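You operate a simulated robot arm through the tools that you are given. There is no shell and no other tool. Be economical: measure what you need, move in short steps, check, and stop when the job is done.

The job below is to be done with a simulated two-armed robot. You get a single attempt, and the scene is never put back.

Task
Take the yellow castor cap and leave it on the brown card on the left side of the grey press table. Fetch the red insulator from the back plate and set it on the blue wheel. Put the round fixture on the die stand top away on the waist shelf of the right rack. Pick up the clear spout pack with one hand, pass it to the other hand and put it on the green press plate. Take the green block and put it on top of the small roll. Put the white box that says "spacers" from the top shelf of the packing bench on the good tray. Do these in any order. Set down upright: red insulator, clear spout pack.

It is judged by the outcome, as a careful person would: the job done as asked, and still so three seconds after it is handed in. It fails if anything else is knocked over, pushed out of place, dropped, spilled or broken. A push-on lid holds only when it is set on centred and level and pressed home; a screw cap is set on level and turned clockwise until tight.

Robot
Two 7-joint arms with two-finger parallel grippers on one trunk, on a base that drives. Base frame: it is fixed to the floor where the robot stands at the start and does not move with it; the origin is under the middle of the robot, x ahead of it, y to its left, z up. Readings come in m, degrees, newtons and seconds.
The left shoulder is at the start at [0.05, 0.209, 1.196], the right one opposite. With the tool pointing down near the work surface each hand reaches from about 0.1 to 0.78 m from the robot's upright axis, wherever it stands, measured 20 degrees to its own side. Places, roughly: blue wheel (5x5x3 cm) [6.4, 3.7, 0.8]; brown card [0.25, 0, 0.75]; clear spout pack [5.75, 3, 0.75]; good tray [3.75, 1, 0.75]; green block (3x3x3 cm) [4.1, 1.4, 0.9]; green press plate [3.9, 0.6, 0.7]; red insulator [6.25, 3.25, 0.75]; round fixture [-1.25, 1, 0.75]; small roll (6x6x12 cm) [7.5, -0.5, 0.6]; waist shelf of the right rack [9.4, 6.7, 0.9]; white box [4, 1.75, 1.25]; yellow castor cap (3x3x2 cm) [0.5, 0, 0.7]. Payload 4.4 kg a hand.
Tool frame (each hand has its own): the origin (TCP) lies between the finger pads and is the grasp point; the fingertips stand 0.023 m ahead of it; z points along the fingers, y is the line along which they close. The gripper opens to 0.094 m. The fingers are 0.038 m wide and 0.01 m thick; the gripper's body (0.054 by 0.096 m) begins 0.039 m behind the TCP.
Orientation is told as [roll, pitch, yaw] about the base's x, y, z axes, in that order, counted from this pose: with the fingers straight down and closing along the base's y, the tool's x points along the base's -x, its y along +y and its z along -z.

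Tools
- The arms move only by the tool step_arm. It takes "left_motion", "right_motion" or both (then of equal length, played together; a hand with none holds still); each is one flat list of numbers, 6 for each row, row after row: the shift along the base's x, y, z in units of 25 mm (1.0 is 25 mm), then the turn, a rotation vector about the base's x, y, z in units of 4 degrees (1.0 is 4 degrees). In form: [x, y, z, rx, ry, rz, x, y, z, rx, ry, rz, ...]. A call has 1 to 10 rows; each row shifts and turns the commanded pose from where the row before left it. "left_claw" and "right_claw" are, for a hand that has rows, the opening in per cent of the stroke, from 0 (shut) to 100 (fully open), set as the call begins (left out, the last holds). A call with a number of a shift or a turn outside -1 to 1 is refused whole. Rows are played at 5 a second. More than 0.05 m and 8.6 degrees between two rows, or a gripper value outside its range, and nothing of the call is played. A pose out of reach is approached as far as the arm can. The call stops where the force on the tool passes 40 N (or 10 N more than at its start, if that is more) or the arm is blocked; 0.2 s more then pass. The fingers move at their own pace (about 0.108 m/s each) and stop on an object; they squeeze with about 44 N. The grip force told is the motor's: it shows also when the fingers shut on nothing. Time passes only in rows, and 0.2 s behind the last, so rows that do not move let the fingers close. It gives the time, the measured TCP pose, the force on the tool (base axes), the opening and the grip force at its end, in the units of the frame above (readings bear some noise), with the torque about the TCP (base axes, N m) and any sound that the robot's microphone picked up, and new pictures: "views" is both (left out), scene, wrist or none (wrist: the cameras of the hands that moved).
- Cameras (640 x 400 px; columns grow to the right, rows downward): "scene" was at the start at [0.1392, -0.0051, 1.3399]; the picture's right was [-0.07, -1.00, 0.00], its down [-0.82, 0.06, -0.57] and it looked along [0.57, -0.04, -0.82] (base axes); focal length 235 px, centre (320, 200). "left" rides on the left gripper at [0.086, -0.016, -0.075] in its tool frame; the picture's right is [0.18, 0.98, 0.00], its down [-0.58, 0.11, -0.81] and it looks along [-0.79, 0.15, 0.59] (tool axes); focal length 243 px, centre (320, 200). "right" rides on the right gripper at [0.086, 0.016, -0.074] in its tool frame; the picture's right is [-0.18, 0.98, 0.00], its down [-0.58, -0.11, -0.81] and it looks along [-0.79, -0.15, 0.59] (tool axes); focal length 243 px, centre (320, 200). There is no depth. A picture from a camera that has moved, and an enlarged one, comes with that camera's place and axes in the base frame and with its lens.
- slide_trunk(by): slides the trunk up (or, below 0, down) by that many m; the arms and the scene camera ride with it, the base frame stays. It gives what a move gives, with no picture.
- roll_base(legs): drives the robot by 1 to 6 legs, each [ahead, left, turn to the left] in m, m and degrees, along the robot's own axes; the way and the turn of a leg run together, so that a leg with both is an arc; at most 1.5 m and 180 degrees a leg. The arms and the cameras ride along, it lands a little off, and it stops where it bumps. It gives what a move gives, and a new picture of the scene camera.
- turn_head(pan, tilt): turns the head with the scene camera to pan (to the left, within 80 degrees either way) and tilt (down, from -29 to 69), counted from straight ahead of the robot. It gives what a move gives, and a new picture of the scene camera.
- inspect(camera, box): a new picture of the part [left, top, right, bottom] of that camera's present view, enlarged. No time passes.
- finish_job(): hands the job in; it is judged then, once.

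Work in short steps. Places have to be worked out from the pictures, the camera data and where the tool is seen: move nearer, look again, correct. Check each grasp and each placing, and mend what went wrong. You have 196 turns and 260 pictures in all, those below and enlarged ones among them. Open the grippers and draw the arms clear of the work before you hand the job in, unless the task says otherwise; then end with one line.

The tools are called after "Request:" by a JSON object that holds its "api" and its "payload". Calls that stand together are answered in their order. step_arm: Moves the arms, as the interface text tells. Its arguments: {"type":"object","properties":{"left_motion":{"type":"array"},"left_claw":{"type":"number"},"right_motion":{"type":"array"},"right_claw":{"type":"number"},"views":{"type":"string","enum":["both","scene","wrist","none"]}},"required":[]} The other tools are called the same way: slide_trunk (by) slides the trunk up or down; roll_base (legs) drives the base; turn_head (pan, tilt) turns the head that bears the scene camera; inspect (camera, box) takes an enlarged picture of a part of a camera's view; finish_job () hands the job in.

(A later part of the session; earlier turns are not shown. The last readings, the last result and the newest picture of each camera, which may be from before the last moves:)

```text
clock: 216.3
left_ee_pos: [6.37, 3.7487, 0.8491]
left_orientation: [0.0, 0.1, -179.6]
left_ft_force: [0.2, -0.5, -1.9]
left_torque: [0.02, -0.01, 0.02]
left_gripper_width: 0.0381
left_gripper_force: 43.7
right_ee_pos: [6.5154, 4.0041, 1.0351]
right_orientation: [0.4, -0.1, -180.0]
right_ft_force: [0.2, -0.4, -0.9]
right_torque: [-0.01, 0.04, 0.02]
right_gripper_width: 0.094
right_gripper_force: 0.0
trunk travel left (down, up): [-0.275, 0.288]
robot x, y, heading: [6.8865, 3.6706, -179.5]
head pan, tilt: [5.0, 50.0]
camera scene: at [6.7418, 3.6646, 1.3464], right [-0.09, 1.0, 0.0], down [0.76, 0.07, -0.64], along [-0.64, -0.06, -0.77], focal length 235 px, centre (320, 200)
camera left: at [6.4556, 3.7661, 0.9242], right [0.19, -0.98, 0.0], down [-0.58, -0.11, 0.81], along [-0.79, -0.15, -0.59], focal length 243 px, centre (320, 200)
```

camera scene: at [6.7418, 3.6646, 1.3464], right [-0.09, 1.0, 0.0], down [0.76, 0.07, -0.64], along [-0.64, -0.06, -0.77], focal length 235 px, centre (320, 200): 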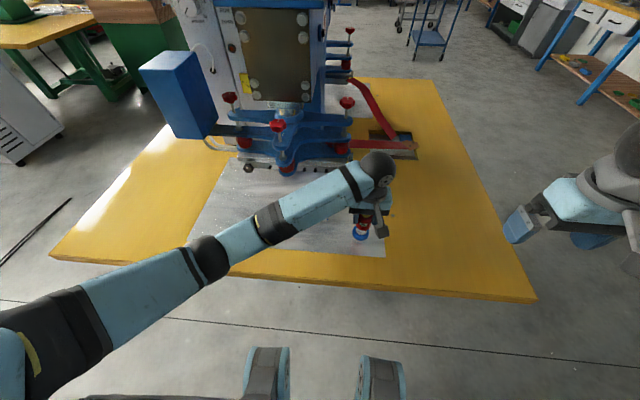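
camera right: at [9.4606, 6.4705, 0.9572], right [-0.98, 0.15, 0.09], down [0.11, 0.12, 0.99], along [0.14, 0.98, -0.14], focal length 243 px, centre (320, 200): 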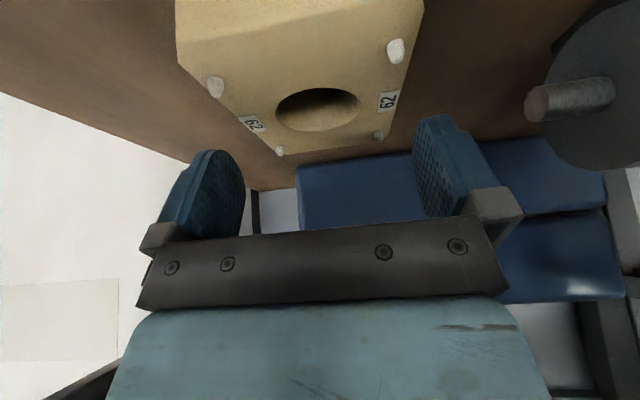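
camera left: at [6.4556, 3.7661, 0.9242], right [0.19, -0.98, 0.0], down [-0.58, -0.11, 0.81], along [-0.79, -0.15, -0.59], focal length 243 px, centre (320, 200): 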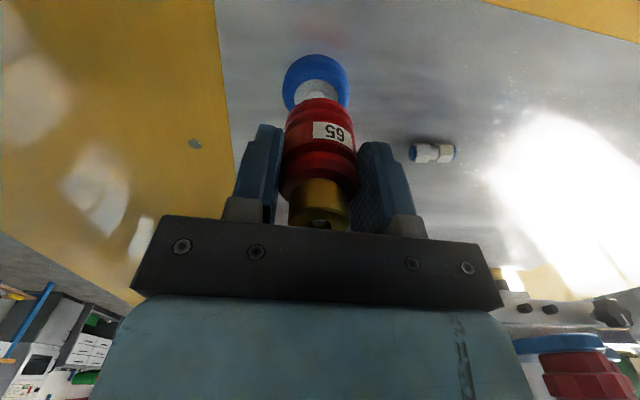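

I'll zoom in the wrist view to refine centring.

Request:
{"api": "inspect", "payload": {"camera": "left", "box": [265, 35, 385, 125]}}

```text
4.44 times, centred on (325, 80) of left
camera zoom: at [6.4556, 3.7661, 0.9242], right [0.19, -0.98, 0.0], down [-0.58, -0.11, 0.81], along [-0.79, -0.15, -0.59], focal length 1078 px, centre (298, 733)
```

zoom: 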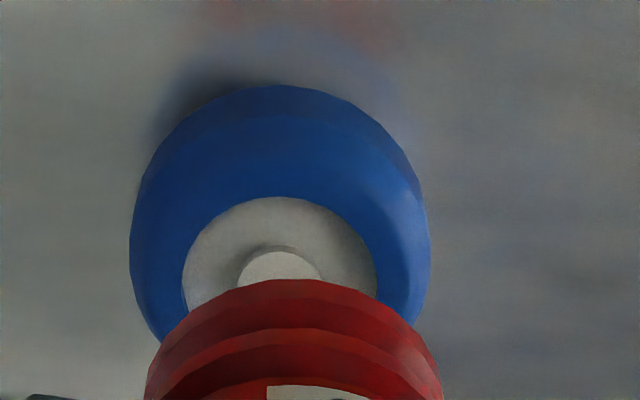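

Boss offset is about +2 mm in y. I'll correct and lower to contact.

Request:
{"api": "step_arm", "payload": {"left_motion": [-0.02, 0.08, -0.3, 0, 0, 0, 0, 0, -0.3, 0, 0, 0, 0, 0, -0.2, 0, 0, 0], "views": "wrist"}}

```text
clock: 217.1
left_ee_pos: [6.3694, 3.7492, 0.8299]
left_orientation: [0.0, 0.2, -179.6]
left_ft_force: [0.1, -0.2, -1.1]
left_torque: [0.0, 0.03, 0.01]
left_gripper_width: 0.0383
left_gripper_force: 44.1
right_ee_pos: [6.5136, 4.0038, 1.0368]
right_orientation: [0.4, 0.0, -180.0]
right_ft_force: [-0.1, 0.4, 0.8]
right_torque: [-0.05, 0.01, -0.01]
right_gripper_width: 0.0941
right_gripper_force: 0.1
trunk travel left (down, up): [-0.275, 0.288]
robot x, y, heading: [6.8857, 3.673, -179.5]
head pan, tilt: [5.0, 50.0]
camera left: at [6.4549, 3.7676, 0.9044], right [0.19, -0.98, 0.0], down [-0.58, -0.11, 0.81], along [-0.79, -0.15, -0.59], focal length 243 px, centre (320, 200)
```

left: 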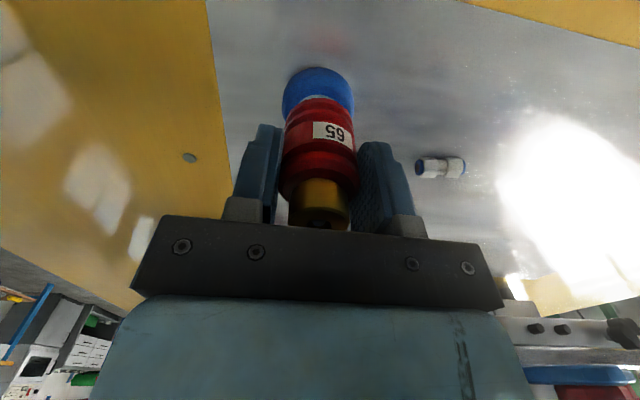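

Columns match. Lowering in small steps until contact.

Request:
{"api": "step_arm", "payload": {"left_motion": [0, 0.03, -0.2, 0, 0, 0, 0, 0, -0.15, 0, 0, 0], "views": "none"}}

Request:
{"api": "step_arm", "payload": {"left_motion": [0, 0, -0.1, 0, 0, 0, 0, 0, 0, 0, 0, 0], "views": "wrist"}}

```text
clock: 217.7
left_ee_pos: [6.3708, 3.7504, 0.8202]
left_orientation: [0.0, 0.0, -179.6]
left_ft_force: [-0.2, -0.4, -0.7]
left_torque: [0.01, 0.02, 0.0]
left_gripper_width: 0.0386
left_gripper_force: 43.9
right_ee_pos: [6.5144, 4.0031, 1.0358]
right_orientation: [0.3, -0.1, -179.9]
right_ft_force: [-0.2, -0.4, -0.6]
right_torque: [-0.03, -0.01, 0.0]
right_gripper_width: 0.0939
right_gripper_force: 0.1
trunk travel left (down, up): [-0.275, 0.288]
robot x, y, heading: [6.8867, 3.6728, -179.7]
head pan, tilt: [5.0, 50.0]
```

```text
clock: 218.3
left_ee_pos: [6.3702, 3.7528, 0.8184]
left_orientation: [0.0, 0.1, -179.6]
left_ft_force: [0.7, -0.4, -1.2]
left_torque: [-0.01, -0.02, -0.04]
left_gripper_width: 0.0382
left_gripper_force: 43.9
right_ee_pos: [6.5145, 4.0043, 1.0357]
right_orientation: [0.4, -0.1, -179.8]
right_ft_force: [-0.2, 0.1, -0.5]
right_torque: [0.03, -0.02, 0.04]
right_gripper_width: 0.094
right_gripper_force: 0.2
trunk travel left (down, up): [-0.275, 0.288]
robot x, y, heading: [6.8884, 3.6713, -179.4]
head pan, tilt: [5.0, 50.0]
camera left: at [6.4551, 3.7684, 0.8932], right [0.19, -0.98, 0.0], down [-0.58, -0.11, 0.81], along [-0.79, -0.15, -0.59], focal length 243 px, centre (320, 200)
```

left: 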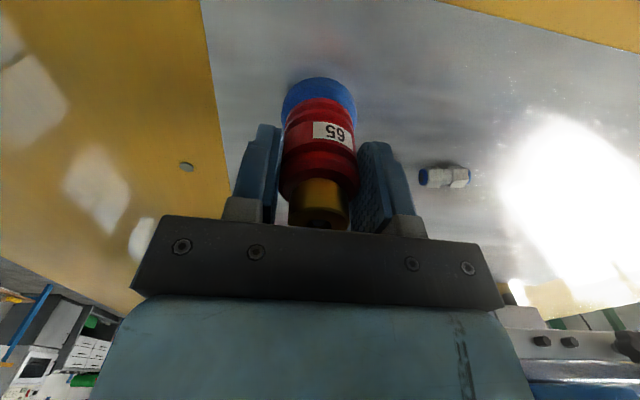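

Request:
{"api": "step_arm", "payload": {"left_motion": [0, 0, -0.12, 0, 0, 0, 0, 0, 0, 0, 0, 0], "views": "none"}}

Request:
{"api": "step_arm", "payload": {"left_motion": [0, 0, -0.1, 0, 0, 0, 0, 0, 0, 0, 0, 0], "views": "none"}}

```text
clock: 218.9
left_ee_pos: [6.3703, 3.7505, 0.8157]
left_orientation: [0.1, 0.2, -179.5]
left_ft_force: [0.1, 0.2, -1.8]
left_torque: [0.01, 0.02, -0.02]
left_gripper_width: 0.0379
left_gripper_force: 44.2
right_ee_pos: [6.515, 4.0041, 1.0332]
right_orientation: [0.4, -0.1, -179.9]
right_ft_force: [0.0, -0.1, -0.1]
right_torque: [0.0, 0.01, 0.01]
right_gripper_width: 0.0942
right_gripper_force: 0.0
trunk travel left (down, up): [-0.275, 0.288]
robot x, y, heading: [6.8849, 3.6705, -179.6]
head pan, tilt: [5.0, 50.0]
```

```text
clock: 219.5
left_ee_pos: [6.3693, 3.7506, 0.8135]
left_orientation: [0.0, 0.1, -179.6]
left_ft_force: [-0.2, -0.8, -0.9]
left_torque: [0.0, -0.01, -0.01]
left_gripper_width: 0.0379
left_gripper_force: 43.7
right_ee_pos: [6.5145, 4.0044, 1.0354]
right_orientation: [0.4, -0.2, -179.9]
right_ft_force: [-0.6, 0.1, 0.2]
right_torque: [0.02, 0.02, 0.01]
right_gripper_width: 0.0938
right_gripper_force: 0.2
trunk travel left (down, up): [-0.275, 0.288]
robot x, y, heading: [6.8849, 3.6731, -179.4]
head pan, tilt: [5.0, 50.0]
```

No contact yet; I'll continue in 2 mm rows.

Request:
{"api": "step_arm", "payload": {"left_motion": [0, 0, -0.08, 0, 0, 0, 0, 0, 0, 0, 0, 0], "views": "none"}}

Request:
{"api": "step_arm", "payload": {"left_motion": [0, 0, -0.08, 0, 0, 0, 0, 0, 0, 0, 0, 0], "views": "none"}}

Request:
{"api": "inspect", "payload": {"camera": "left", "box": [265, 55, 385, 145]}}

```text
clock: 220.1
left_ee_pos: [6.3705, 3.7498, 0.8105]
left_orientation: [0.0, 0.0, -179.6]
left_ft_force: [0.2, -1.0, -1.4]
left_torque: [0.02, -0.03, -0.02]
left_gripper_width: 0.0383
left_gripper_force: 44.0
right_ee_pos: [6.5146, 4.0048, 1.0356]
right_orientation: [0.3, -0.2, -179.8]
right_ft_force: [-0.1, 0.4, 0.6]
right_torque: [-0.02, 0.0, 0.03]
right_gripper_width: 0.0943
right_gripper_force: 0.1
trunk travel left (down, up): [-0.275, 0.288]
robot x, y, heading: [6.8859, 3.6727, -179.4]
head pan, tilt: [5.0, 50.0]
```

```text
clock: 220.7
left_ee_pos: [6.3695, 3.75, 0.809]
left_orientation: [0.0, 0.1, -179.7]
left_ft_force: [-0.9, 0.5, 0.0]
left_torque: [-0.05, 0.01, 0.03]
left_gripper_width: 0.038
left_gripper_force: 43.8
right_ee_pos: [6.5146, 4.0028, 1.036]
right_orientation: [0.5, -0.1, -179.9]
right_ft_force: [0.1, -0.2, -0.5]
right_torque: [0.0, 0.0, 0.02]
right_gripper_width: 0.094
right_gripper_force: 0.1
trunk travel left (down, up): [-0.275, 0.288]
robot x, y, heading: [6.8875, 3.6719, -179.6]
head pan, tilt: [5.0, 50.0]
```

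```text
4.44 times, centred on (325, 100) of left
camera zoom: at [6.4549, 3.7683, 0.8841], right [0.19, -0.98, 0.0], down [-0.58, -0.11, 0.81], along [-0.79, -0.15, -0.59], focal length 1078 px, centre (298, 644)
```

zoom: 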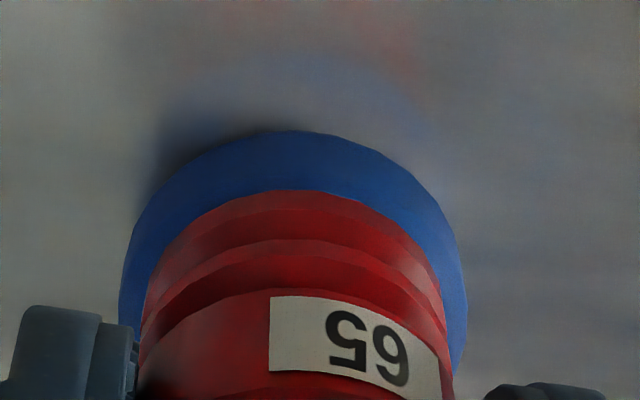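

Well centred and nearly touching. One more small step, then I'll check the force.

Request:
{"api": "step_arm", "payload": {"left_motion": [0, 0, -0.06, 0, 0, 0, 0, 0, 0, 0, 0, 0], "views": "none"}}

Request:
{"api": "step_arm", "payload": {"left_motion": [0, 0, -0.06, 0, 0, 0, 0, 0, 0, 0, 0, 0], "views": "none"}}

```text
clock: 221.3
left_ee_pos: [6.3687, 3.7512, 0.8087]
left_orientation: [-0.2, -0.1, -179.6]
left_ft_force: [-2.4, -0.3, 10.8]
left_torque: [-0.11, 0.13, 0.05]
left_gripper_width: 0.0383
left_gripper_force: 43.8
right_ee_pos: [6.516, 4.0041, 1.0361]
right_orientation: [0.3, -0.1, -180.0]
right_ft_force: [1.2, 0.7, -1.2]
right_torque: [0.04, 0.03, -0.01]
right_gripper_width: 0.0941
right_gripper_force: 0.1
trunk travel left (down, up): [-0.275, 0.288]
robot x, y, heading: [6.887, 3.6737, -179.4]
head pan, tilt: [5.0, 50.0]
```

```text
clock: 221.9
left_ee_pos: [6.3698, 3.7511, 0.8086]
left_orientation: [-0.2, -0.2, -179.7]
left_ft_force: [-4.0, -0.9, 26.9]
left_torque: [-0.13, 0.29, -0.01]
left_gripper_width: 0.0382
left_gripper_force: 44.2
right_ee_pos: [6.5161, 4.0044, 1.0361]
right_orientation: [0.3, -0.2, -179.8]
right_ft_force: [0.8, 0.2, 0.3]
right_torque: [0.01, 0.0, -0.03]
right_gripper_width: 0.0941
right_gripper_force: 0.0
trunk travel left (down, up): [-0.275, 0.288]
robot x, y, heading: [6.886, 3.6718, -179.5]
head pan, tilt: [5.0, 50.0]
```

Firm, centred contact. I'll relieve the load slightly and open.

Request:
{"api": "step_arm", "payload": {"left_motion": [0, 0, 0.1, 0, 0, 0, 0, 0, 0, 0, 0, 0], "views": "none"}}

Request:
{"api": "step_arm", "payload": {"left_motion": [0, 0, 0, 0, 0, 0, 0, 0, 0, 0, 0, 0], "left_claw": 80, "views": "wrist"}}

```text
clock: 222.5
left_ee_pos: [6.3701, 3.7508, 0.8085]
left_orientation: [0.0, 0.1, -179.6]
left_ft_force: [-2.4, 3.1, 15.5]
left_torque: [0.08, 0.23, -0.02]
left_gripper_width: 0.0379
left_gripper_force: 44.1
right_ee_pos: [6.5156, 4.0041, 1.0366]
right_orientation: [0.4, -0.1, -179.9]
right_ft_force: [0.0, 0.1, -0.2]
right_torque: [-0.01, 0.02, -0.02]
right_gripper_width: 0.0942
right_gripper_force: 0.2
trunk travel left (down, up): [-0.275, 0.288]
robot x, y, heading: [6.8858, 3.6742, -179.5]
head pan, tilt: [5.0, 50.0]
```

```text
clock: 223.1
left_ee_pos: [6.37, 3.7493, 0.8091]
left_orientation: [0.0, 0.1, -179.6]
left_ft_force: [-0.6, -0.8, -0.6]
left_torque: [0.03, 0.0, 0.02]
left_gripper_width: 0.0752
left_gripper_force: 0.1
right_ee_pos: [6.5149, 4.0037, 1.0351]
right_orientation: [0.4, -0.1, -179.8]
right_ft_force: [0.3, 0.0, 0.4]
right_torque: [0.0, 0.0, 0.0]
right_gripper_width: 0.094
right_gripper_force: 0.1
trunk travel left (down, up): [-0.275, 0.288]
robot x, y, heading: [6.8815, 3.6765, -179.7]
head pan, tilt: [5.0, 50.0]
camera left: at [6.4552, 3.7679, 0.8828], right [0.19, -0.98, 0.0], down [-0.58, -0.11, 0.81], along [-0.79, -0.15, -0.59], focal length 243 px, centre (320, 200)
```

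left: 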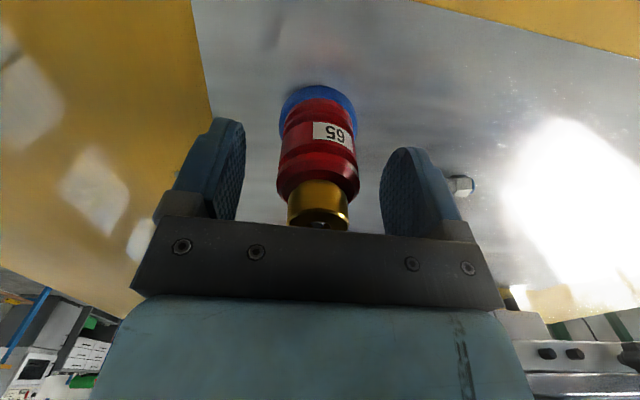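

The insulator stands. I'll lift straight up and draw back.

Request:
{"api": "step_arm", "payload": {"left_motion": [0, 0, 0.6, 0, 0, 0, 0, 0, 1, 0, 0, 0, 0, 0, 1, 0, 0, 0, 0, 0, 1, 0, 0, 0, 0, 0, 1, 0, 0, 0, 0.5, 0, 1, 0, 0, 0, 1, -1, 1, 0, 0, 0, 1, -1, 1, 0, 0, 0, 1, -1, 0.5, 0, 0, 0, 1, -1, 0.5, 0, 0, 0], "views": "scene"}}

Request:
{"api": "inspect", "payload": {"camera": "scene", "box": [320, 190, 400, 250]}}

```text
clock: 225.3
left_ee_pos: [6.4829, 3.6499, 1.0227]
left_orientation: [-0.1, 0.0, -179.6]
left_ft_force: [0.7, -0.4, -0.2]
left_torque: [0.01, 0.01, -0.01]
left_gripper_width: 0.0753
left_gripper_force: 0.1
right_ee_pos: [6.5144, 4.0034, 1.0361]
right_orientation: [0.4, -0.1, -179.9]
right_ft_force: [0.0, -0.2, 0.7]
right_torque: [0.01, 0.0, -0.01]
right_gripper_width: 0.0938
right_gripper_force: 0.0
trunk travel left (down, up): [-0.275, 0.288]
robot x, y, heading: [6.8858, 3.6744, -179.5]
head pan, tilt: [5.0, 50.0]
camera scene: at [6.7427, 3.6638, 1.3465], right [-0.09, 1.0, 0.0], down [0.76, 0.07, -0.64], along [-0.64, -0.06, -0.77], focal length 235 px, centre (320, 200)
```

scene: 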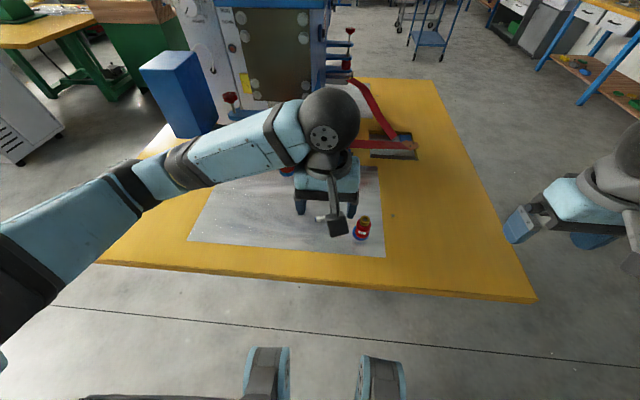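

```text
6.67 times, centred on (360, 220) of scene
camera zoom: at [6.7427, 3.6638, 1.3465], right [-0.09, 1.0, 0.0], down [0.76, 0.07, -0.64], along [-0.64, -0.06, -0.77], focal length 1564 px, centre (53, 67)
```

zoom: 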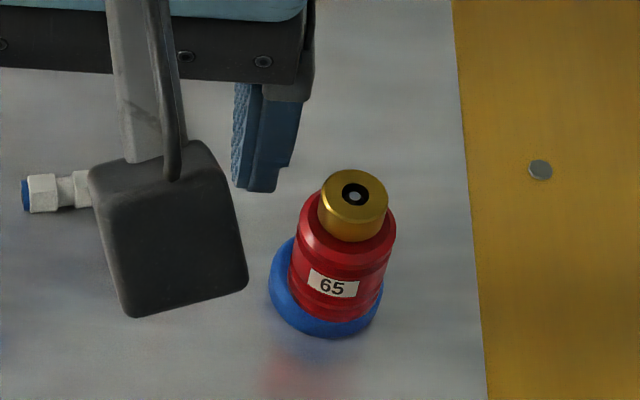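

The insulator stands upright and centred on the wheel. Next, the spout pack: I'll slide out of the gap and drive round to the −x end of this table.

Request:
{"api": "roll_base", "payload": {"legs": [[0, -0.6, 0], [0, -0.55, 0], [1.5, 0, 0], [0.5, 0, 0]]}}

Request:
{"api": "turn_head", "payload": {"pan": 75, "tilt": 35}}

```text
clock: 245.5
left_ee_pos: [4.4773, 4.7791, 1.0235]
left_orientation: [0.0, 0.2, -179.1]
left_ft_force: [-1.3, 0.7, 0.0]
left_torque: [0.01, 0.0, -0.01]
left_gripper_width: 0.075
left_gripper_force: 0.0
right_ee_pos: [4.5075, 5.1322, 1.036]
right_orientation: [0.3, -0.2, -179.7]
right_ft_force: [-0.3, -0.1, -0.1]
right_torque: [0.0, -0.05, -0.03]
right_gripper_width: 0.0941
right_gripper_force: 0.0
trunk travel left (down, up): [-0.275, 0.288]
robot x, y, heading: [4.8798, 4.8058, -179.2]
head pan, tilt: [5.0, 50.0]
camera scene: at [4.738, 4.7943, 1.3463], right [-0.1, 0.99, 0.0], down [0.76, 0.08, -0.64], along [-0.64, -0.07, -0.77], focal length 235 px, centre (320, 200)
```

scene: 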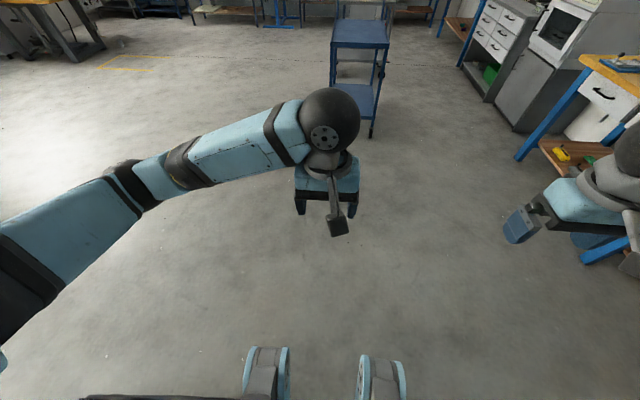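

```text
clock: 246.9
left_ee_pos: [4.478, 4.7792, 1.0255]
left_orientation: [0.0, 0.2, -179.0]
left_ft_force: [0.4, 0.0, 0.5]
left_torque: [-0.02, 0.02, 0.0]
left_gripper_width: 0.0752
left_gripper_force: 0.2
right_ee_pos: [4.5077, 5.1329, 1.0348]
right_orientation: [0.3, -0.1, -179.6]
right_ft_force: [0.1, -0.9, 0.6]
right_torque: [-0.04, -0.01, 0.02]
right_gripper_width: 0.0939
right_gripper_force: 0.1
trunk travel left (down, up): [-0.275, 0.288]
robot x, y, heading: [4.8796, 4.8061, -179.2]
head pan, tilt: [75.0, 35.0]
camera scene: at [4.7935, 4.7168, 1.3681], right [-0.97, 0.24, 0.0], down [0.14, 0.56, -0.82], along [-0.2, -0.79, -0.57], focal length 235 px, centre (320, 200)
```

scene: 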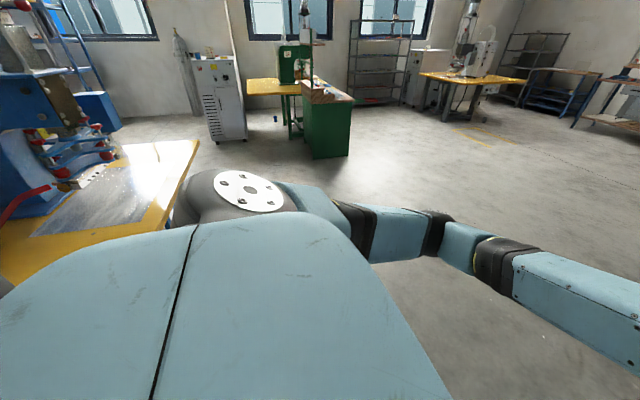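

I'll enlarge the plate on the left.

Request:
{"api": "inspect", "payload": {"camera": "scene", "box": [0, 100, 220, 240]}}

```text
2.86 times, centred on (110, 170) of scene
camera zoom: at [4.7935, 4.7168, 1.3681], right [-0.97, 0.24, 0.0], down [0.14, 0.56, -0.82], along [-0.2, -0.79, -0.57], focal length 670 px, centre (920, 286)
```

zoom: 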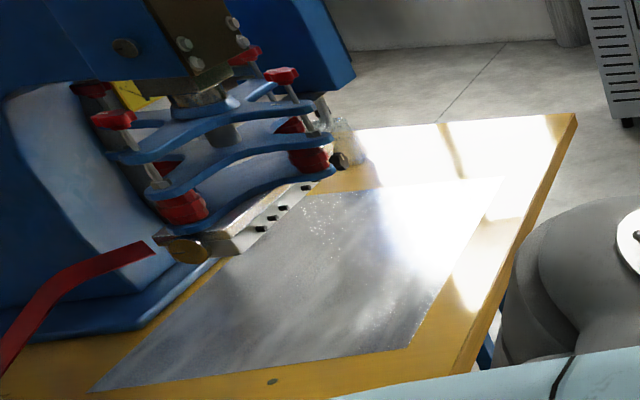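

A clear pouch with a brown cap stands near the table's back, around (5.66, 3.13). I'll drive to its −x side and turn to face +x.

Request:
{"api": "roll_base", "payload": {"legs": [[0.2, 0, 0], [0, 0.85, 0], [0, 0.8, 0], [0, 0, 90], [0, 0, 89]]}}

Request:
{"api": "turn_head", "payload": {"pan": 0, "tilt": 35}}

```text
clock: 270.4
left_ee_pos: [5.1158, 3.1684, 1.0243]
left_orientation: [0.1, 0.1, -1.4]
left_ft_force: [0.6, -0.5, -0.3]
left_torque: [0.0, 0.02, 0.0]
left_gripper_width: 0.0753
left_gripper_force: 0.0
right_ee_pos: [5.0706, 2.8158, 1.0353]
right_orientation: [0.4, -0.1, -1.7]
right_ft_force: [0.3, 0.2, -0.6]
right_torque: [0.01, 0.01, 0.02]
right_gripper_width: 0.0942
right_gripper_force: 0.0
trunk travel left (down, up): [-0.275, 0.288]
robot x, y, heading: [4.713, 3.1648, -1.7]
head pan, tilt: [75.0, 35.0]
camera scene: at [4.8028, 3.2434, 1.3681], right [0.96, -0.28, 0.0], down [-0.16, -0.55, -0.82], along [0.23, 0.79, -0.57], focal length 235 px, centre (320, 200)
```

scene: 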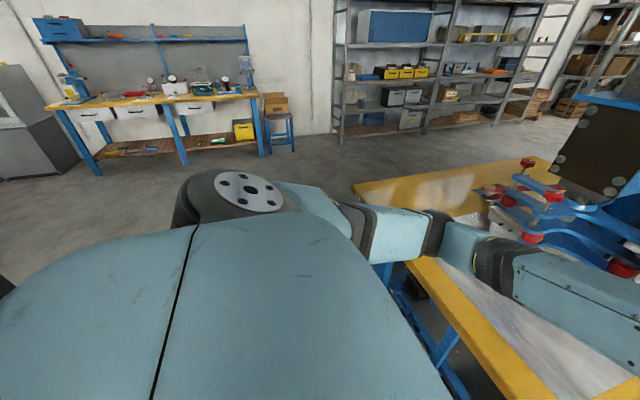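

```text
clock: 271.9
left_ee_pos: [5.1155, 3.1678, 1.024]
left_orientation: [-0.1, 0.1, -1.3]
left_ft_force: [-0.2, 0.1, -0.5]
left_torque: [0.02, 0.0, -0.03]
left_gripper_width: 0.0756
left_gripper_force: 0.1
right_ee_pos: [5.0716, 2.8166, 1.0356]
right_orientation: [0.3, -0.1, -1.8]
right_ft_force: [-0.1, -0.3, -0.4]
right_torque: [0.04, 0.01, 0.01]
right_gripper_width: 0.0941
right_gripper_force: 0.0
trunk travel left (down, up): [-0.275, 0.288]
robot x, y, heading: [4.7111, 3.162, -1.6]
head pan, tilt: [0.0, 35.0]
camera scene: at [4.8658, 3.1567, 1.3681], right [-0.02, -1.0, 0.0], down [-0.57, 0.01, -0.82], along [0.82, -0.02, -0.57], focal length 235 px, centre (320, 200)
```

scene: 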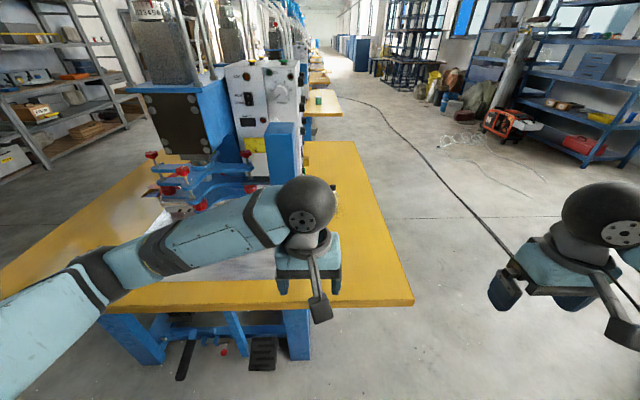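

The left hand hides the pack; I'll move it aside to the left.

Request:
{"api": "step_arm", "payload": {"left_motion": [-0.2, 1, 0.2, 0, 0, 0, -0.2, 1, 0.2, 0, 0, 0, -0.2, 1, 0.2, 0, 0, 0, -0.2, 1, 0.2, 0, 0, 0, 0, 1, 0, 0, 0, 0, 0, 1, 0, 0, 0, 0, 0, 1, 0, 0, 0, 0], "left_claw": 100, "views": "scene"}}

Request:
{"api": "inspect", "payload": {"camera": "scene", "box": [240, 120, 420, 240]}}

```text
clock: 273.5
left_ee_pos: [5.0949, 3.3441, 1.0434]
left_orientation: [-0.1, 0.2, -1.5]
left_ft_force: [-1.4, 0.0, -0.1]
left_torque: [-0.01, -0.01, 0.01]
left_gripper_width: 0.0943
left_gripper_force: 0.1
right_ee_pos: [5.0708, 2.8178, 1.0362]
right_orientation: [0.2, -0.1, -1.8]
right_ft_force: [-0.1, 0.4, -0.4]
right_torque: [-0.01, 0.01, 0.0]
right_gripper_width: 0.0938
right_gripper_force: 0.1
trunk travel left (down, up): [-0.275, 0.288]
robot x, y, heading: [4.7109, 3.1598, -1.8]
head pan, tilt: [0.0, 35.0]
camera scene: at [4.8653, 3.1575, 1.3682], right [-0.03, -1.0, 0.0], down [-0.57, 0.01, -0.82], along [0.82, -0.02, -0.57], focal length 235 px, centre (320, 200)
```

scene: 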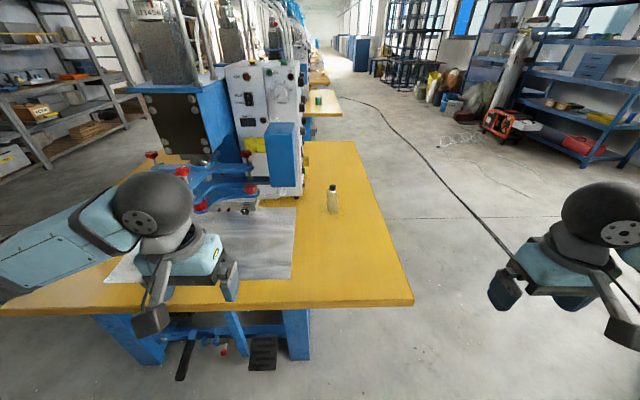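

```text
3.33 times, centred on (330, 180) of scene
camera zoom: at [4.8653, 3.1575, 1.3682], right [-0.03, -1.0, 0.0], down [-0.57, 0.01, -0.82], along [0.82, -0.02, -0.57], focal length 782 px, centre (287, 267)
```

zoom: 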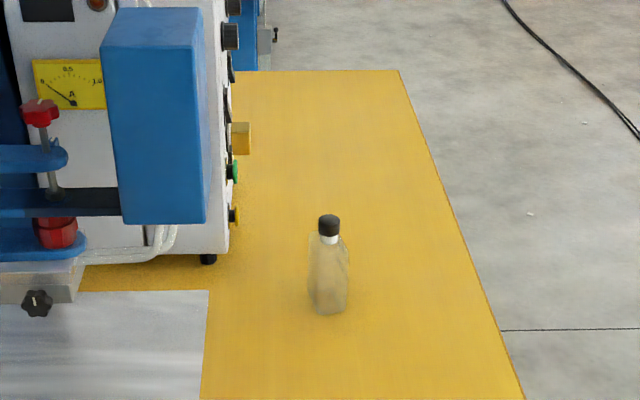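

The pack is a small clear bottle-like pouch with a black cap at about (5.666, 3.085), ~13.5 cm tall. I'll drive forward 0.24 m and bring the right hand over it.

Request:
{"api": "roll_base", "payload": {"legs": [[0.24, 0, 1.7]]}}

Request:
{"api": "step_arm", "payload": {"right_motion": [1, 1, 0, 0, 0, 0, 1, 1, 0, 0, 0, 0, 1, 1, 0, 0, 0, 0, 1, 1, 0, 0, 0, 0, 1, 1, 0, 0, 0, 0, 1, 1, 0, 0, 0, 0, 1, 1, 0, 0, 0, 0, 1, 1, 0, 0, 0, 0, 1, 1, 0, 0, 0, 0, 0.8, 0.5, 0, 0, 0, 0], "right_claw": 70, "views": "both"}}

```text
clock: 275.3
left_ee_pos: [5.3305, 3.353, 1.0435]
left_orientation: [0.1, 0.0, 0.3]
left_ft_force: [-0.7, 0.1, -0.5]
left_torque: [0.01, 0.0, 0.0]
left_gripper_width: 0.0938
left_gripper_force: 0.0
right_ee_pos: [5.3219, 2.8251, 1.0355]
right_orientation: [0.3, -0.1, 0.0]
right_ft_force: [0.1, -0.6, 0.4]
right_torque: [0.01, -0.03, 0.03]
right_gripper_width: 0.0939
right_gripper_force: 0.0
trunk travel left (down, up): [-0.275, 0.288]
robot x, y, heading: [4.9504, 3.1544, 0.5]
head pan, tilt: [0.0, 35.0]
camera scene: at [5.1068, 3.1588, 1.368], right [0.0, -1.0, 0.0], down [-0.57, 0.0, -0.82], along [0.82, 0.0, -0.57], focal length 235 px, centre (320, 200)
```

scene: 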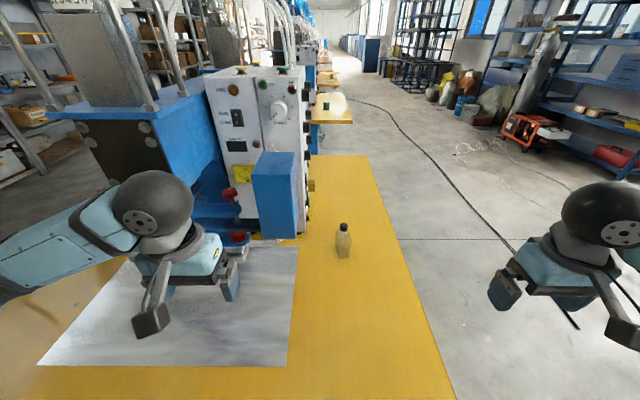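

```text
clock: 277.5
left_ee_pos: [5.33, 3.3525, 1.0447]
left_orientation: [0.1, 0.1, 0.3]
left_ft_force: [1.3, -0.9, 0.3]
left_torque: [0.02, 0.03, 0.01]
left_gripper_width: 0.0942
left_gripper_force: 0.2
right_ee_pos: [5.5665, 3.0629, 1.0358]
right_orientation: [0.3, -0.2, 0.0]
right_ft_force: [0.6, -0.1, 0.3]
right_torque: [0.02, 0.0, -0.03]
right_gripper_width: 0.0659
right_gripper_force: 0.2
trunk travel left (down, up): [-0.275, 0.288]
robot x, y, heading: [4.9493, 3.1565, 0.4]
head pan, tilt: [0.0, 35.0]
camera scene: at [5.1063, 3.159, 1.3681], right [0.0, -1.0, 0.0], down [-0.57, 0.0, -0.82], along [0.82, 0.0, -0.57], focal length 235 px, centre (320, 200)
camera right: at [5.4802, 3.079, 1.111], right [0.18, 0.98, 0.01], down [0.58, -0.11, 0.81], along [0.79, -0.15, -0.59], focal length 243 px, centre (320, 200)
```

scene: 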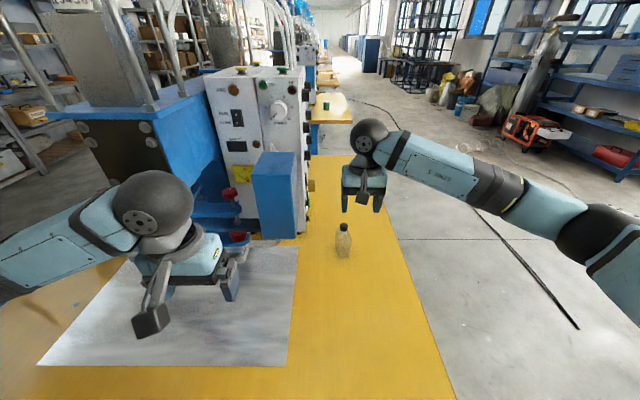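
right: 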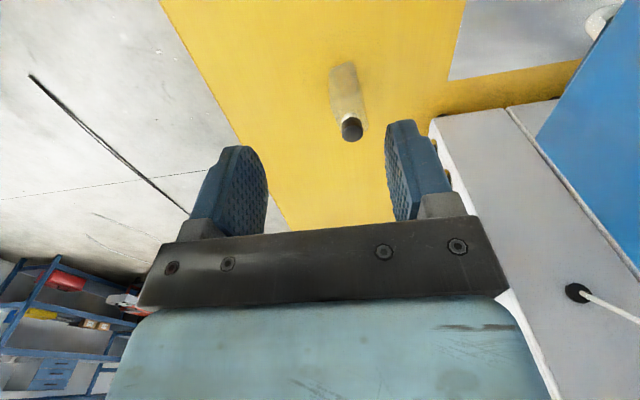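

The cap is at about (5.658, 3.083), top ≈0.88. I'll move above it and look again.

Request:
{"api": "step_arm", "payload": {"right_motion": [0.9, 0.2, 0, 0, 0, 0, 0.9, 0.2, 0, 0, 0, 0, 0.9, 0.2, 0, 0, 0, 0, 0.9, 0.2, -0.4, 0, 0, 0, 0, 0, -0.8, 0, 0, 0, 0, 0, -0.8, 0, 0, 0], "views": "both"}}

```text
clock: 278.9
left_ee_pos: [5.3303, 3.3523, 1.0428]
left_orientation: [0.1, 0.2, 0.3]
left_ft_force: [0.2, 0.2, 0.5]
left_torque: [-0.02, -0.02, -0.01]
left_gripper_width: 0.0941
left_gripper_force: 0.1
right_ee_pos: [5.6564, 3.0828, 0.984]
right_orientation: [0.3, -0.1, 0.0]
right_ft_force: [0.7, 0.2, -0.8]
right_torque: [0.0, -0.04, -0.02]
right_gripper_width: 0.0659
right_gripper_force: 0.0
trunk travel left (down, up): [-0.275, 0.288]
robot x, y, heading: [4.9514, 3.157, 0.5]
head pan, tilt: [0.0, 35.0]
camera scene: at [5.1065, 3.1589, 1.3681], right [0.0, -1.0, 0.0], down [-0.57, 0.0, -0.82], along [0.82, 0.0, -0.57], focal length 235 px, centre (320, 200)
camera right: at [5.5702, 3.0988, 1.0603], right [0.18, 0.98, 0.01], down [0.58, -0.11, 0.81], along [0.79, -0.15, -0.59], focal length 243 px, centre (320, 200)
```

scene: 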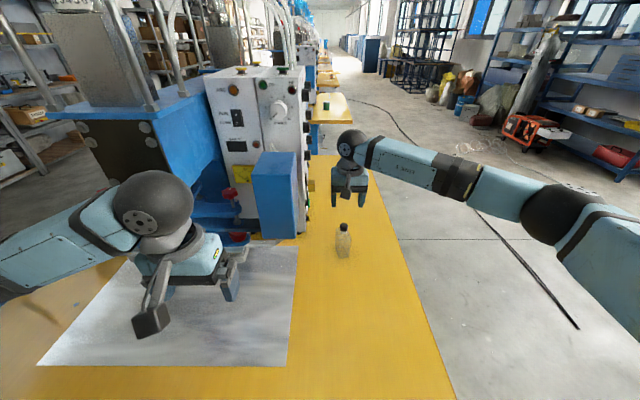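
right: 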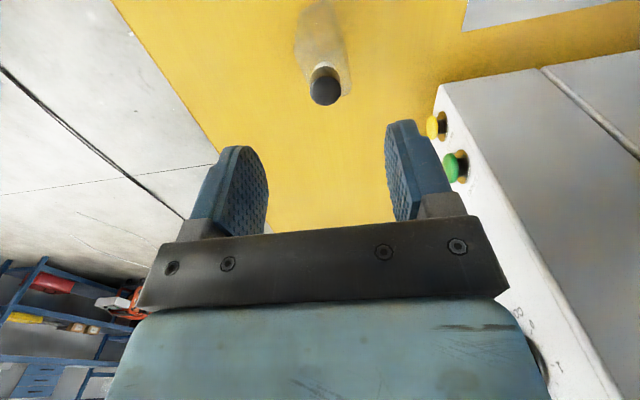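

Combining three views: cap top at about (5.683, 3.082, 0.862). I'll shift x by +0.026 and lower to 0.90 to verify.

Request:
{"api": "step_arm", "payload": {"right_motion": [0.5, 0, -0.4, 0, 0, 0, 0.55, 0, -1, 0, 0, 0, 0, 0, -1, 0, 0, 0, 0, 0, -0.9, 0, 0, 0], "views": "wrist"}}

```text
clock: 279.9
left_ee_pos: [5.3306, 3.3537, 1.043]
left_orientation: [0.0, 0.1, 0.3]
left_ft_force: [-0.2, -0.6, 0.5]
left_torque: [0.01, -0.02, 0.0]
left_gripper_width: 0.0941
left_gripper_force: 0.2
right_ee_pos: [5.6821, 3.0827, 0.9018]
right_orientation: [0.4, -0.1, -0.1]
right_ft_force: [0.1, -0.8, 0.4]
right_torque: [-0.03, -0.02, -0.01]
right_gripper_width: 0.0658
right_gripper_force: 0.0
trunk travel left (down, up): [-0.275, 0.288]
robot x, y, heading: [4.9524, 3.1608, 0.2]
head pan, tilt: [0.0, 35.0]
camera right: at [5.5965, 3.0988, 0.9774], right [0.18, 0.98, 0.01], down [0.58, -0.11, 0.81], along [0.79, -0.15, -0.59], focal length 243 px, centre (320, 200)
```

right: 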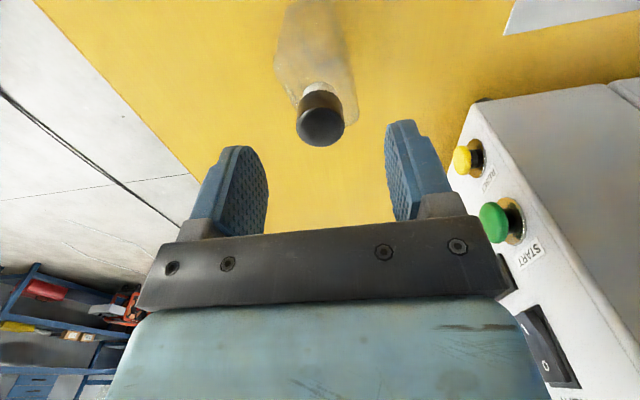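

Refined: cap at (5.675, 3.084), top 0.871. I'll lower to TCP 0.848 and close on the cap/neck.

Request:
{"api": "step_arm", "payload": {"right_motion": [-0.25, 0.05, -0.7, 0, 0, 0, 0, 0, -0.8, 0, 0, 0, 0, 0, -0.65, 0, 0, 0], "views": "wrist"}}

Request:
{"api": "step_arm", "payload": {"right_motion": [0, 0, 0, 0, 0, 0, 0, 0, 0, 0, 0, 0, 0, 0, 0, 0, 0, 0], "right_claw": 0, "views": "wrist"}}

```text
clock: 280.7
left_ee_pos: [5.3299, 3.3526, 1.0433]
left_orientation: [0.0, 0.2, 0.3]
left_ft_force: [0.4, -0.1, -0.2]
left_torque: [-0.04, -0.01, -0.02]
left_gripper_width: 0.0941
left_gripper_force: 0.1
right_ee_pos: [5.6762, 3.0832, 0.8493]
right_orientation: [0.4, -0.1, -0.1]
right_ft_force: [0.4, -0.3, 0.0]
right_torque: [0.02, -0.01, 0.01]
right_gripper_width: 0.0658
right_gripper_force: 0.0
trunk travel left (down, up): [-0.275, 0.288]
robot x, y, heading: [4.9496, 3.1591, 0.5]
head pan, tilt: [0.0, 35.0]
camera right: at [5.5898, 3.0992, 0.9239], right [0.19, 0.98, 0.01], down [0.58, -0.11, 0.81], along [0.79, -0.15, -0.59], focal length 243 px, centre (320, 200)
```

right: 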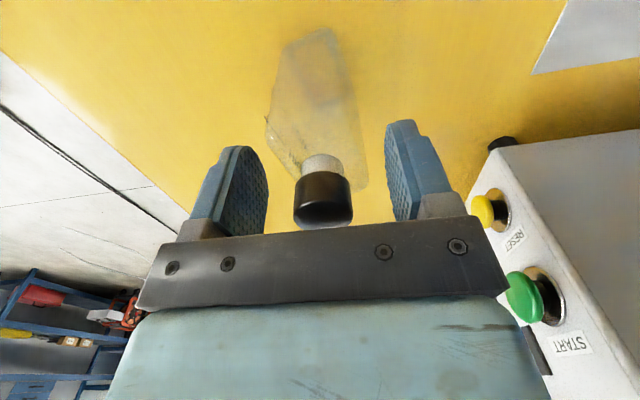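

```text
clock: 281.5
left_ee_pos: [5.3293, 3.3525, 1.0435]
left_orientation: [0.0, 0.1, 0.3]
left_ft_force: [-0.1, -0.5, -0.4]
left_torque: [0.0, 0.02, 0.03]
left_gripper_width: 0.0938
left_gripper_force: 0.0
right_ee_pos: [5.6762, 3.0831, 0.8487]
right_orientation: [0.3, -0.1, -0.1]
right_ft_force: [0.2, -0.9, -0.6]
right_torque: [0.01, -0.02, 0.0]
right_gripper_width: 0.0387
right_gripper_force: 44.0
trunk travel left (down, up): [-0.275, 0.288]
robot x, y, heading: [4.9535, 3.1593, -0.0]
head pan, tilt: [0.0, 35.0]
camera right: at [5.5897, 3.0994, 0.9242], right [0.18, 0.98, 0.01], down [0.58, -0.11, 0.81], along [0.79, -0.15, -0.59], focal length 243 px, centre (320, 200)
```

right: 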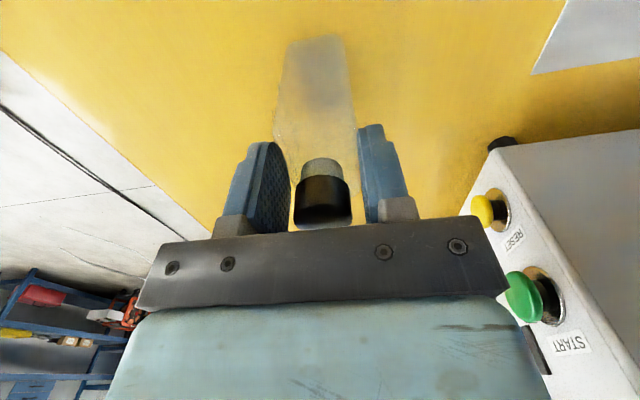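

Gripped at 0.039 m on the upper body. I'll lift a little and check that it holds.

Request:
{"api": "step_arm", "payload": {"right_motion": [0, 0, 0.3, 0, 0, 0, 0, 0, 0.5, 0, 0, 0, 0, 0, 0.5, 0, 0, 0, 0, 0, 0.5, 0, 0, 0], "views": "both"}}

```text
clock: 282.5
left_ee_pos: [5.3292, 3.352, 1.0439]
left_orientation: [0.0, 0.1, 0.3]
left_ft_force: [0.9, -0.3, -0.1]
left_torque: [0.01, 0.03, 0.0]
left_gripper_width: 0.0939
left_gripper_force: 0.0
right_ee_pos: [5.6766, 3.0836, 0.8935]
right_orientation: [0.2, -0.2, -0.1]
right_ft_force: [0.2, -0.6, -1.8]
right_torque: [0.0, -0.02, -0.03]
right_gripper_width: 0.0387
right_gripper_force: 44.0
trunk travel left (down, up): [-0.275, 0.288]
robot x, y, heading: [4.9509, 3.1577, 0.2]
head pan, tilt: [0.0, 35.0]
camera scene: at [5.106, 3.1588, 1.3681], right [0.0, -1.0, 0.0], down [-0.57, 0.0, -0.82], along [0.82, 0.0, -0.57], focal length 235 px, centre (320, 200)
camera right: at [5.5902, 3.099, 0.9691], right [0.19, 0.98, 0.01], down [0.58, -0.11, 0.81], along [0.79, -0.15, -0.59], focal length 243 px, centre (320, 200)
```

scene: 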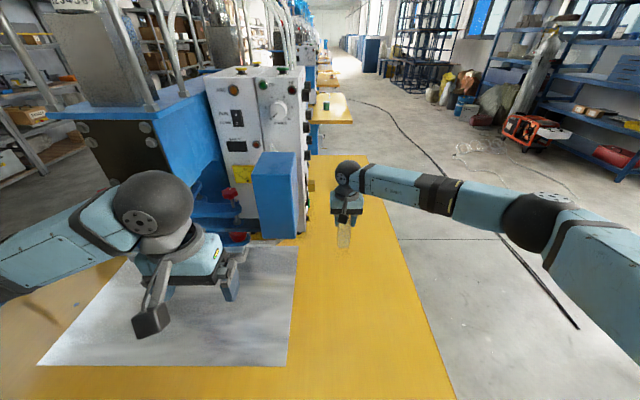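
right: 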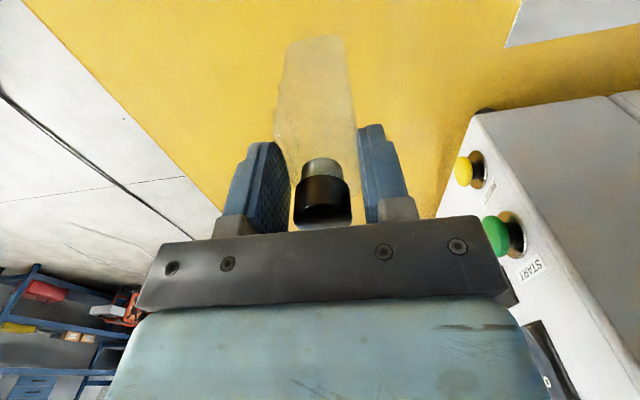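

It holds steadily. I'll draw the pack back in front of the robot while turning the left hand toward pointing right.

Request:
{"api": "step_arm", "payload": {"right_motion": [0, 0, 1, 0, 0, 0, 0, 0, 1, 0, 0, 0, -1, 0, 1, 0, 0, 0, -1, 0, 1, 0, 0, 0, -1, 0, 1, 0, 0, 0, -1, 0, 1, 0, 0, 0, -1, 0, 1, 0, 0, 0, -1, 0, 1, 0, 0, 0, -1, 0, 0, 0, 0, 0, -1, 0, 0, 0, 0, 0], "left_motion": [0, 0, 0, 0, 0, -1, 0, 0, 0, 0, 0, -1, 0, 0, 0, 0, 0, -1, 0, 0, 0, 0, 0, -1, 0, 0, 0, 0, 0, -1, 0, 0, 0, 0, 0, -1, 0, 0, 0, 0, 0, -1, 0, 0, 0, 0, 0, -1, 0, 0, 0, 0, 0, -1, 0, 0, 0, 0, 0, -1], "views": "none"}}

Request:
{"api": "step_arm", "payload": {"left_motion": [0, 0, 0, 0, 0, -1, 0, 0, 0, 0, 0, -1, 0, 0, 0, 0, 0, -1, 0, 0, 0, 0, 0, -1, 0, 0, 0, 0, 0, -1, 0, 0, 0, 0, 0, -1, 0, 0, 0, 0, 0, -1, 0, 0, 0, 0, 0, -1], "views": "scene"}}

```text
clock: 284.7
left_ee_pos: [5.329, 3.3536, 1.0433]
left_orientation: [0.0, 0.0, -39.8]
left_ft_force: [-0.7, -0.9, -0.3]
left_torque: [-0.02, 0.04, 0.0]
left_gripper_width: 0.0942
left_gripper_force: 0.0
right_ee_pos: [5.4769, 3.0838, 1.0947]
right_orientation: [0.3, -0.1, -0.1]
right_ft_force: [-0.3, -0.3, -0.4]
right_torque: [0.01, -0.01, -0.03]
right_gripper_width: 0.0389
right_gripper_force: 43.7
trunk travel left (down, up): [-0.275, 0.288]
robot x, y, heading: [4.9494, 3.1544, 0.8]
head pan, tilt: [0.0, 35.0]
```

```text
clock: 286.5
left_ee_pos: [5.3289, 3.3533, 1.0432]
left_orientation: [0.1, 0.0, -71.7]
left_ft_force: [0.2, -0.4, -0.2]
left_torque: [-0.04, 0.0, -0.02]
left_gripper_width: 0.0943
left_gripper_force: 0.0
right_ee_pos: [5.4771, 3.0842, 1.0941]
right_orientation: [0.3, 0.0, 0.0]
right_ft_force: [-0.1, -0.6, -0.1]
right_torque: [0.0, 0.0, 0.0]
right_gripper_width: 0.0388
right_gripper_force: 44.1
trunk travel left (down, up): [-0.275, 0.288]
robot x, y, heading: [4.9497, 3.1549, 0.5]
head pan, tilt: [0.0, 35.0]
camera scene: at [5.1061, 3.1587, 1.3681], right [0.0, -1.0, 0.0], down [-0.57, 0.0, -0.82], along [0.82, 0.0, -0.57], focal length 235 px, centre (320, 200)
```

scene: 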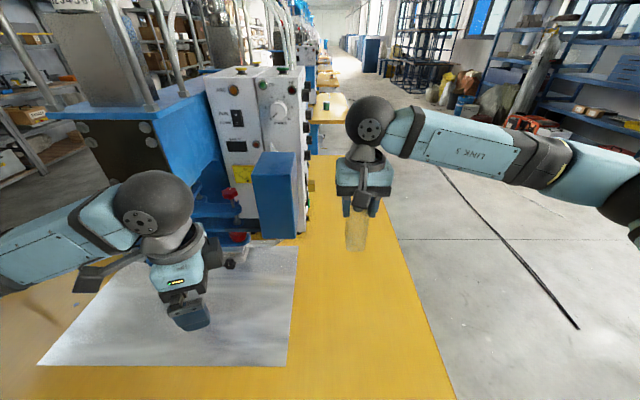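

Before the handover I'll back away from the table, then tilt the left hand.

Request:
{"api": "roll_base", "payload": {"legs": [[-0.6, 0, 0]]}}

Request:
{"api": "step_arm", "payload": {"left_motion": [0, 0, 0, -0.95, -0.31, 0, 0, 0, 0, -0.95, -0.31, 0, 0, 0, 0, -0.95, -0.31, 0, 0, 0, 0, -0.95, -0.31, 0, 0, 0, 0, -0.95, -0.31, 0, 0, 0, 0, -0.95, -0.31, 0, 0, 0, 0, -0.95, -0.31, 0, 0, 0, 0, -0.95, -0.31, 0, 0, 0, 0, -0.95, -0.31, 0, 0, 0, 0, -0.95, -0.31, 0], "views": "both"}}

```text
clock: 289.9
left_ee_pos: [4.7281, 3.3496, 1.0425]
left_orientation: [0.0, 0.0, -71.6]
left_ft_force: [0.1, 0.5, 0.2]
left_torque: [-0.01, -0.04, 0.01]
left_gripper_width: 0.0941
left_gripper_force: 0.0
right_ee_pos: [4.8766, 3.0817, 1.0941]
right_orientation: [0.4, -0.2, 0.1]
right_ft_force: [-0.4, 0.2, -1.2]
right_torque: [-0.02, -0.02, 0.01]
right_gripper_width: 0.039
right_gripper_force: 43.6
trunk travel left (down, up): [-0.275, 0.288]
robot x, y, heading: [4.3469, 3.1514, 0.4]
head pan, tilt: [0.0, 35.0]
camera scene: at [4.5049, 3.1556, 1.3682], right [0.01, -1.0, 0.0], down [-0.57, 0.0, -0.82], along [0.82, 0.01, -0.57], focal length 235 px, centre (320, 200)
```

scene: 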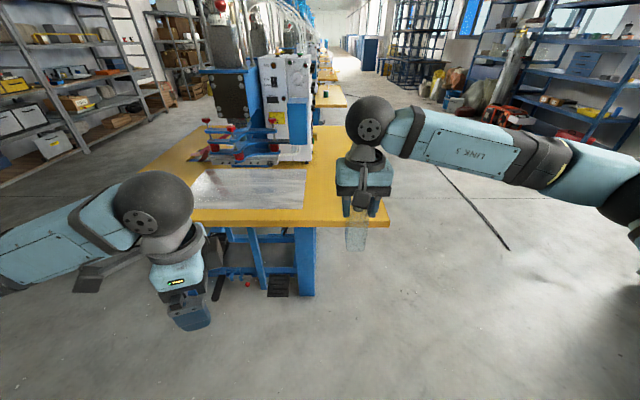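

```text
clock: 292.1
left_ee_pos: [4.7278, 3.3497, 1.0442]
left_orientation: [-0.3, -40.1, -71.4]
left_ft_force: [-0.1, -0.2, 0.9]
left_torque: [-0.01, 0.0, 0.0]
left_gripper_width: 0.0939
left_gripper_force: 0.1
right_ee_pos: [4.8752, 3.0821, 1.0939]
right_orientation: [0.3, -0.2, 0.0]
right_ft_force: [0.2, 0.5, -1.0]
right_torque: [-0.01, 0.01, -0.04]
right_gripper_width: 0.0391
right_gripper_force: 43.8
trunk travel left (down, up): [-0.275, 0.288]
robot x, y, heading: [4.3489, 3.1592, 0.6]
head pan, tilt: [0.0, 35.0]
camera scene: at [4.5049, 3.1558, 1.3682], right [0.01, -1.0, 0.0], down [-0.57, 0.0, -0.82], along [0.82, 0.01, -0.57], focal length 235 px, centre (320, 200)
camera left: at [4.6759, 3.4533, 1.0455], right [0.89, 0.44, -0.12], down [0.08, 0.1, 0.99], along [0.45, -0.89, 0.06], focal length 243 px, centre (320, 200)
```

scene: 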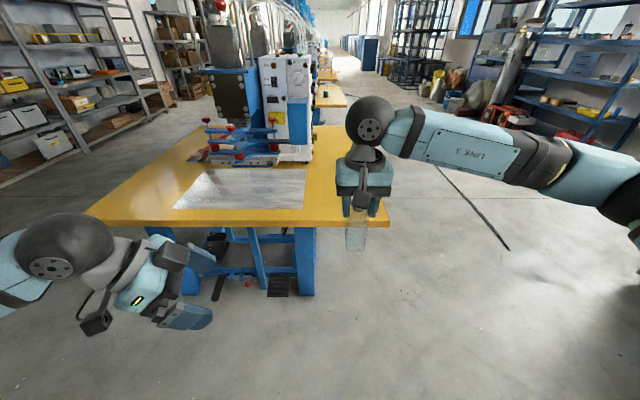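
left: 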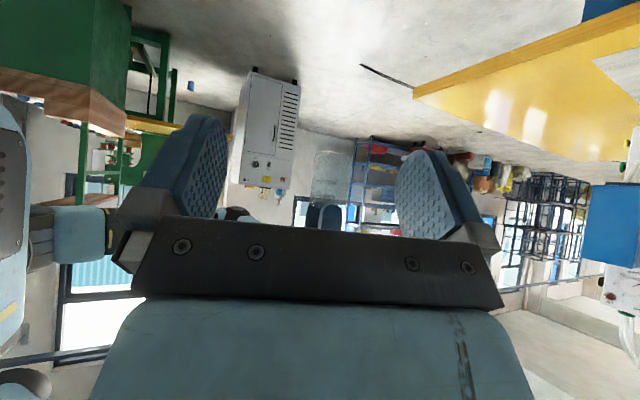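

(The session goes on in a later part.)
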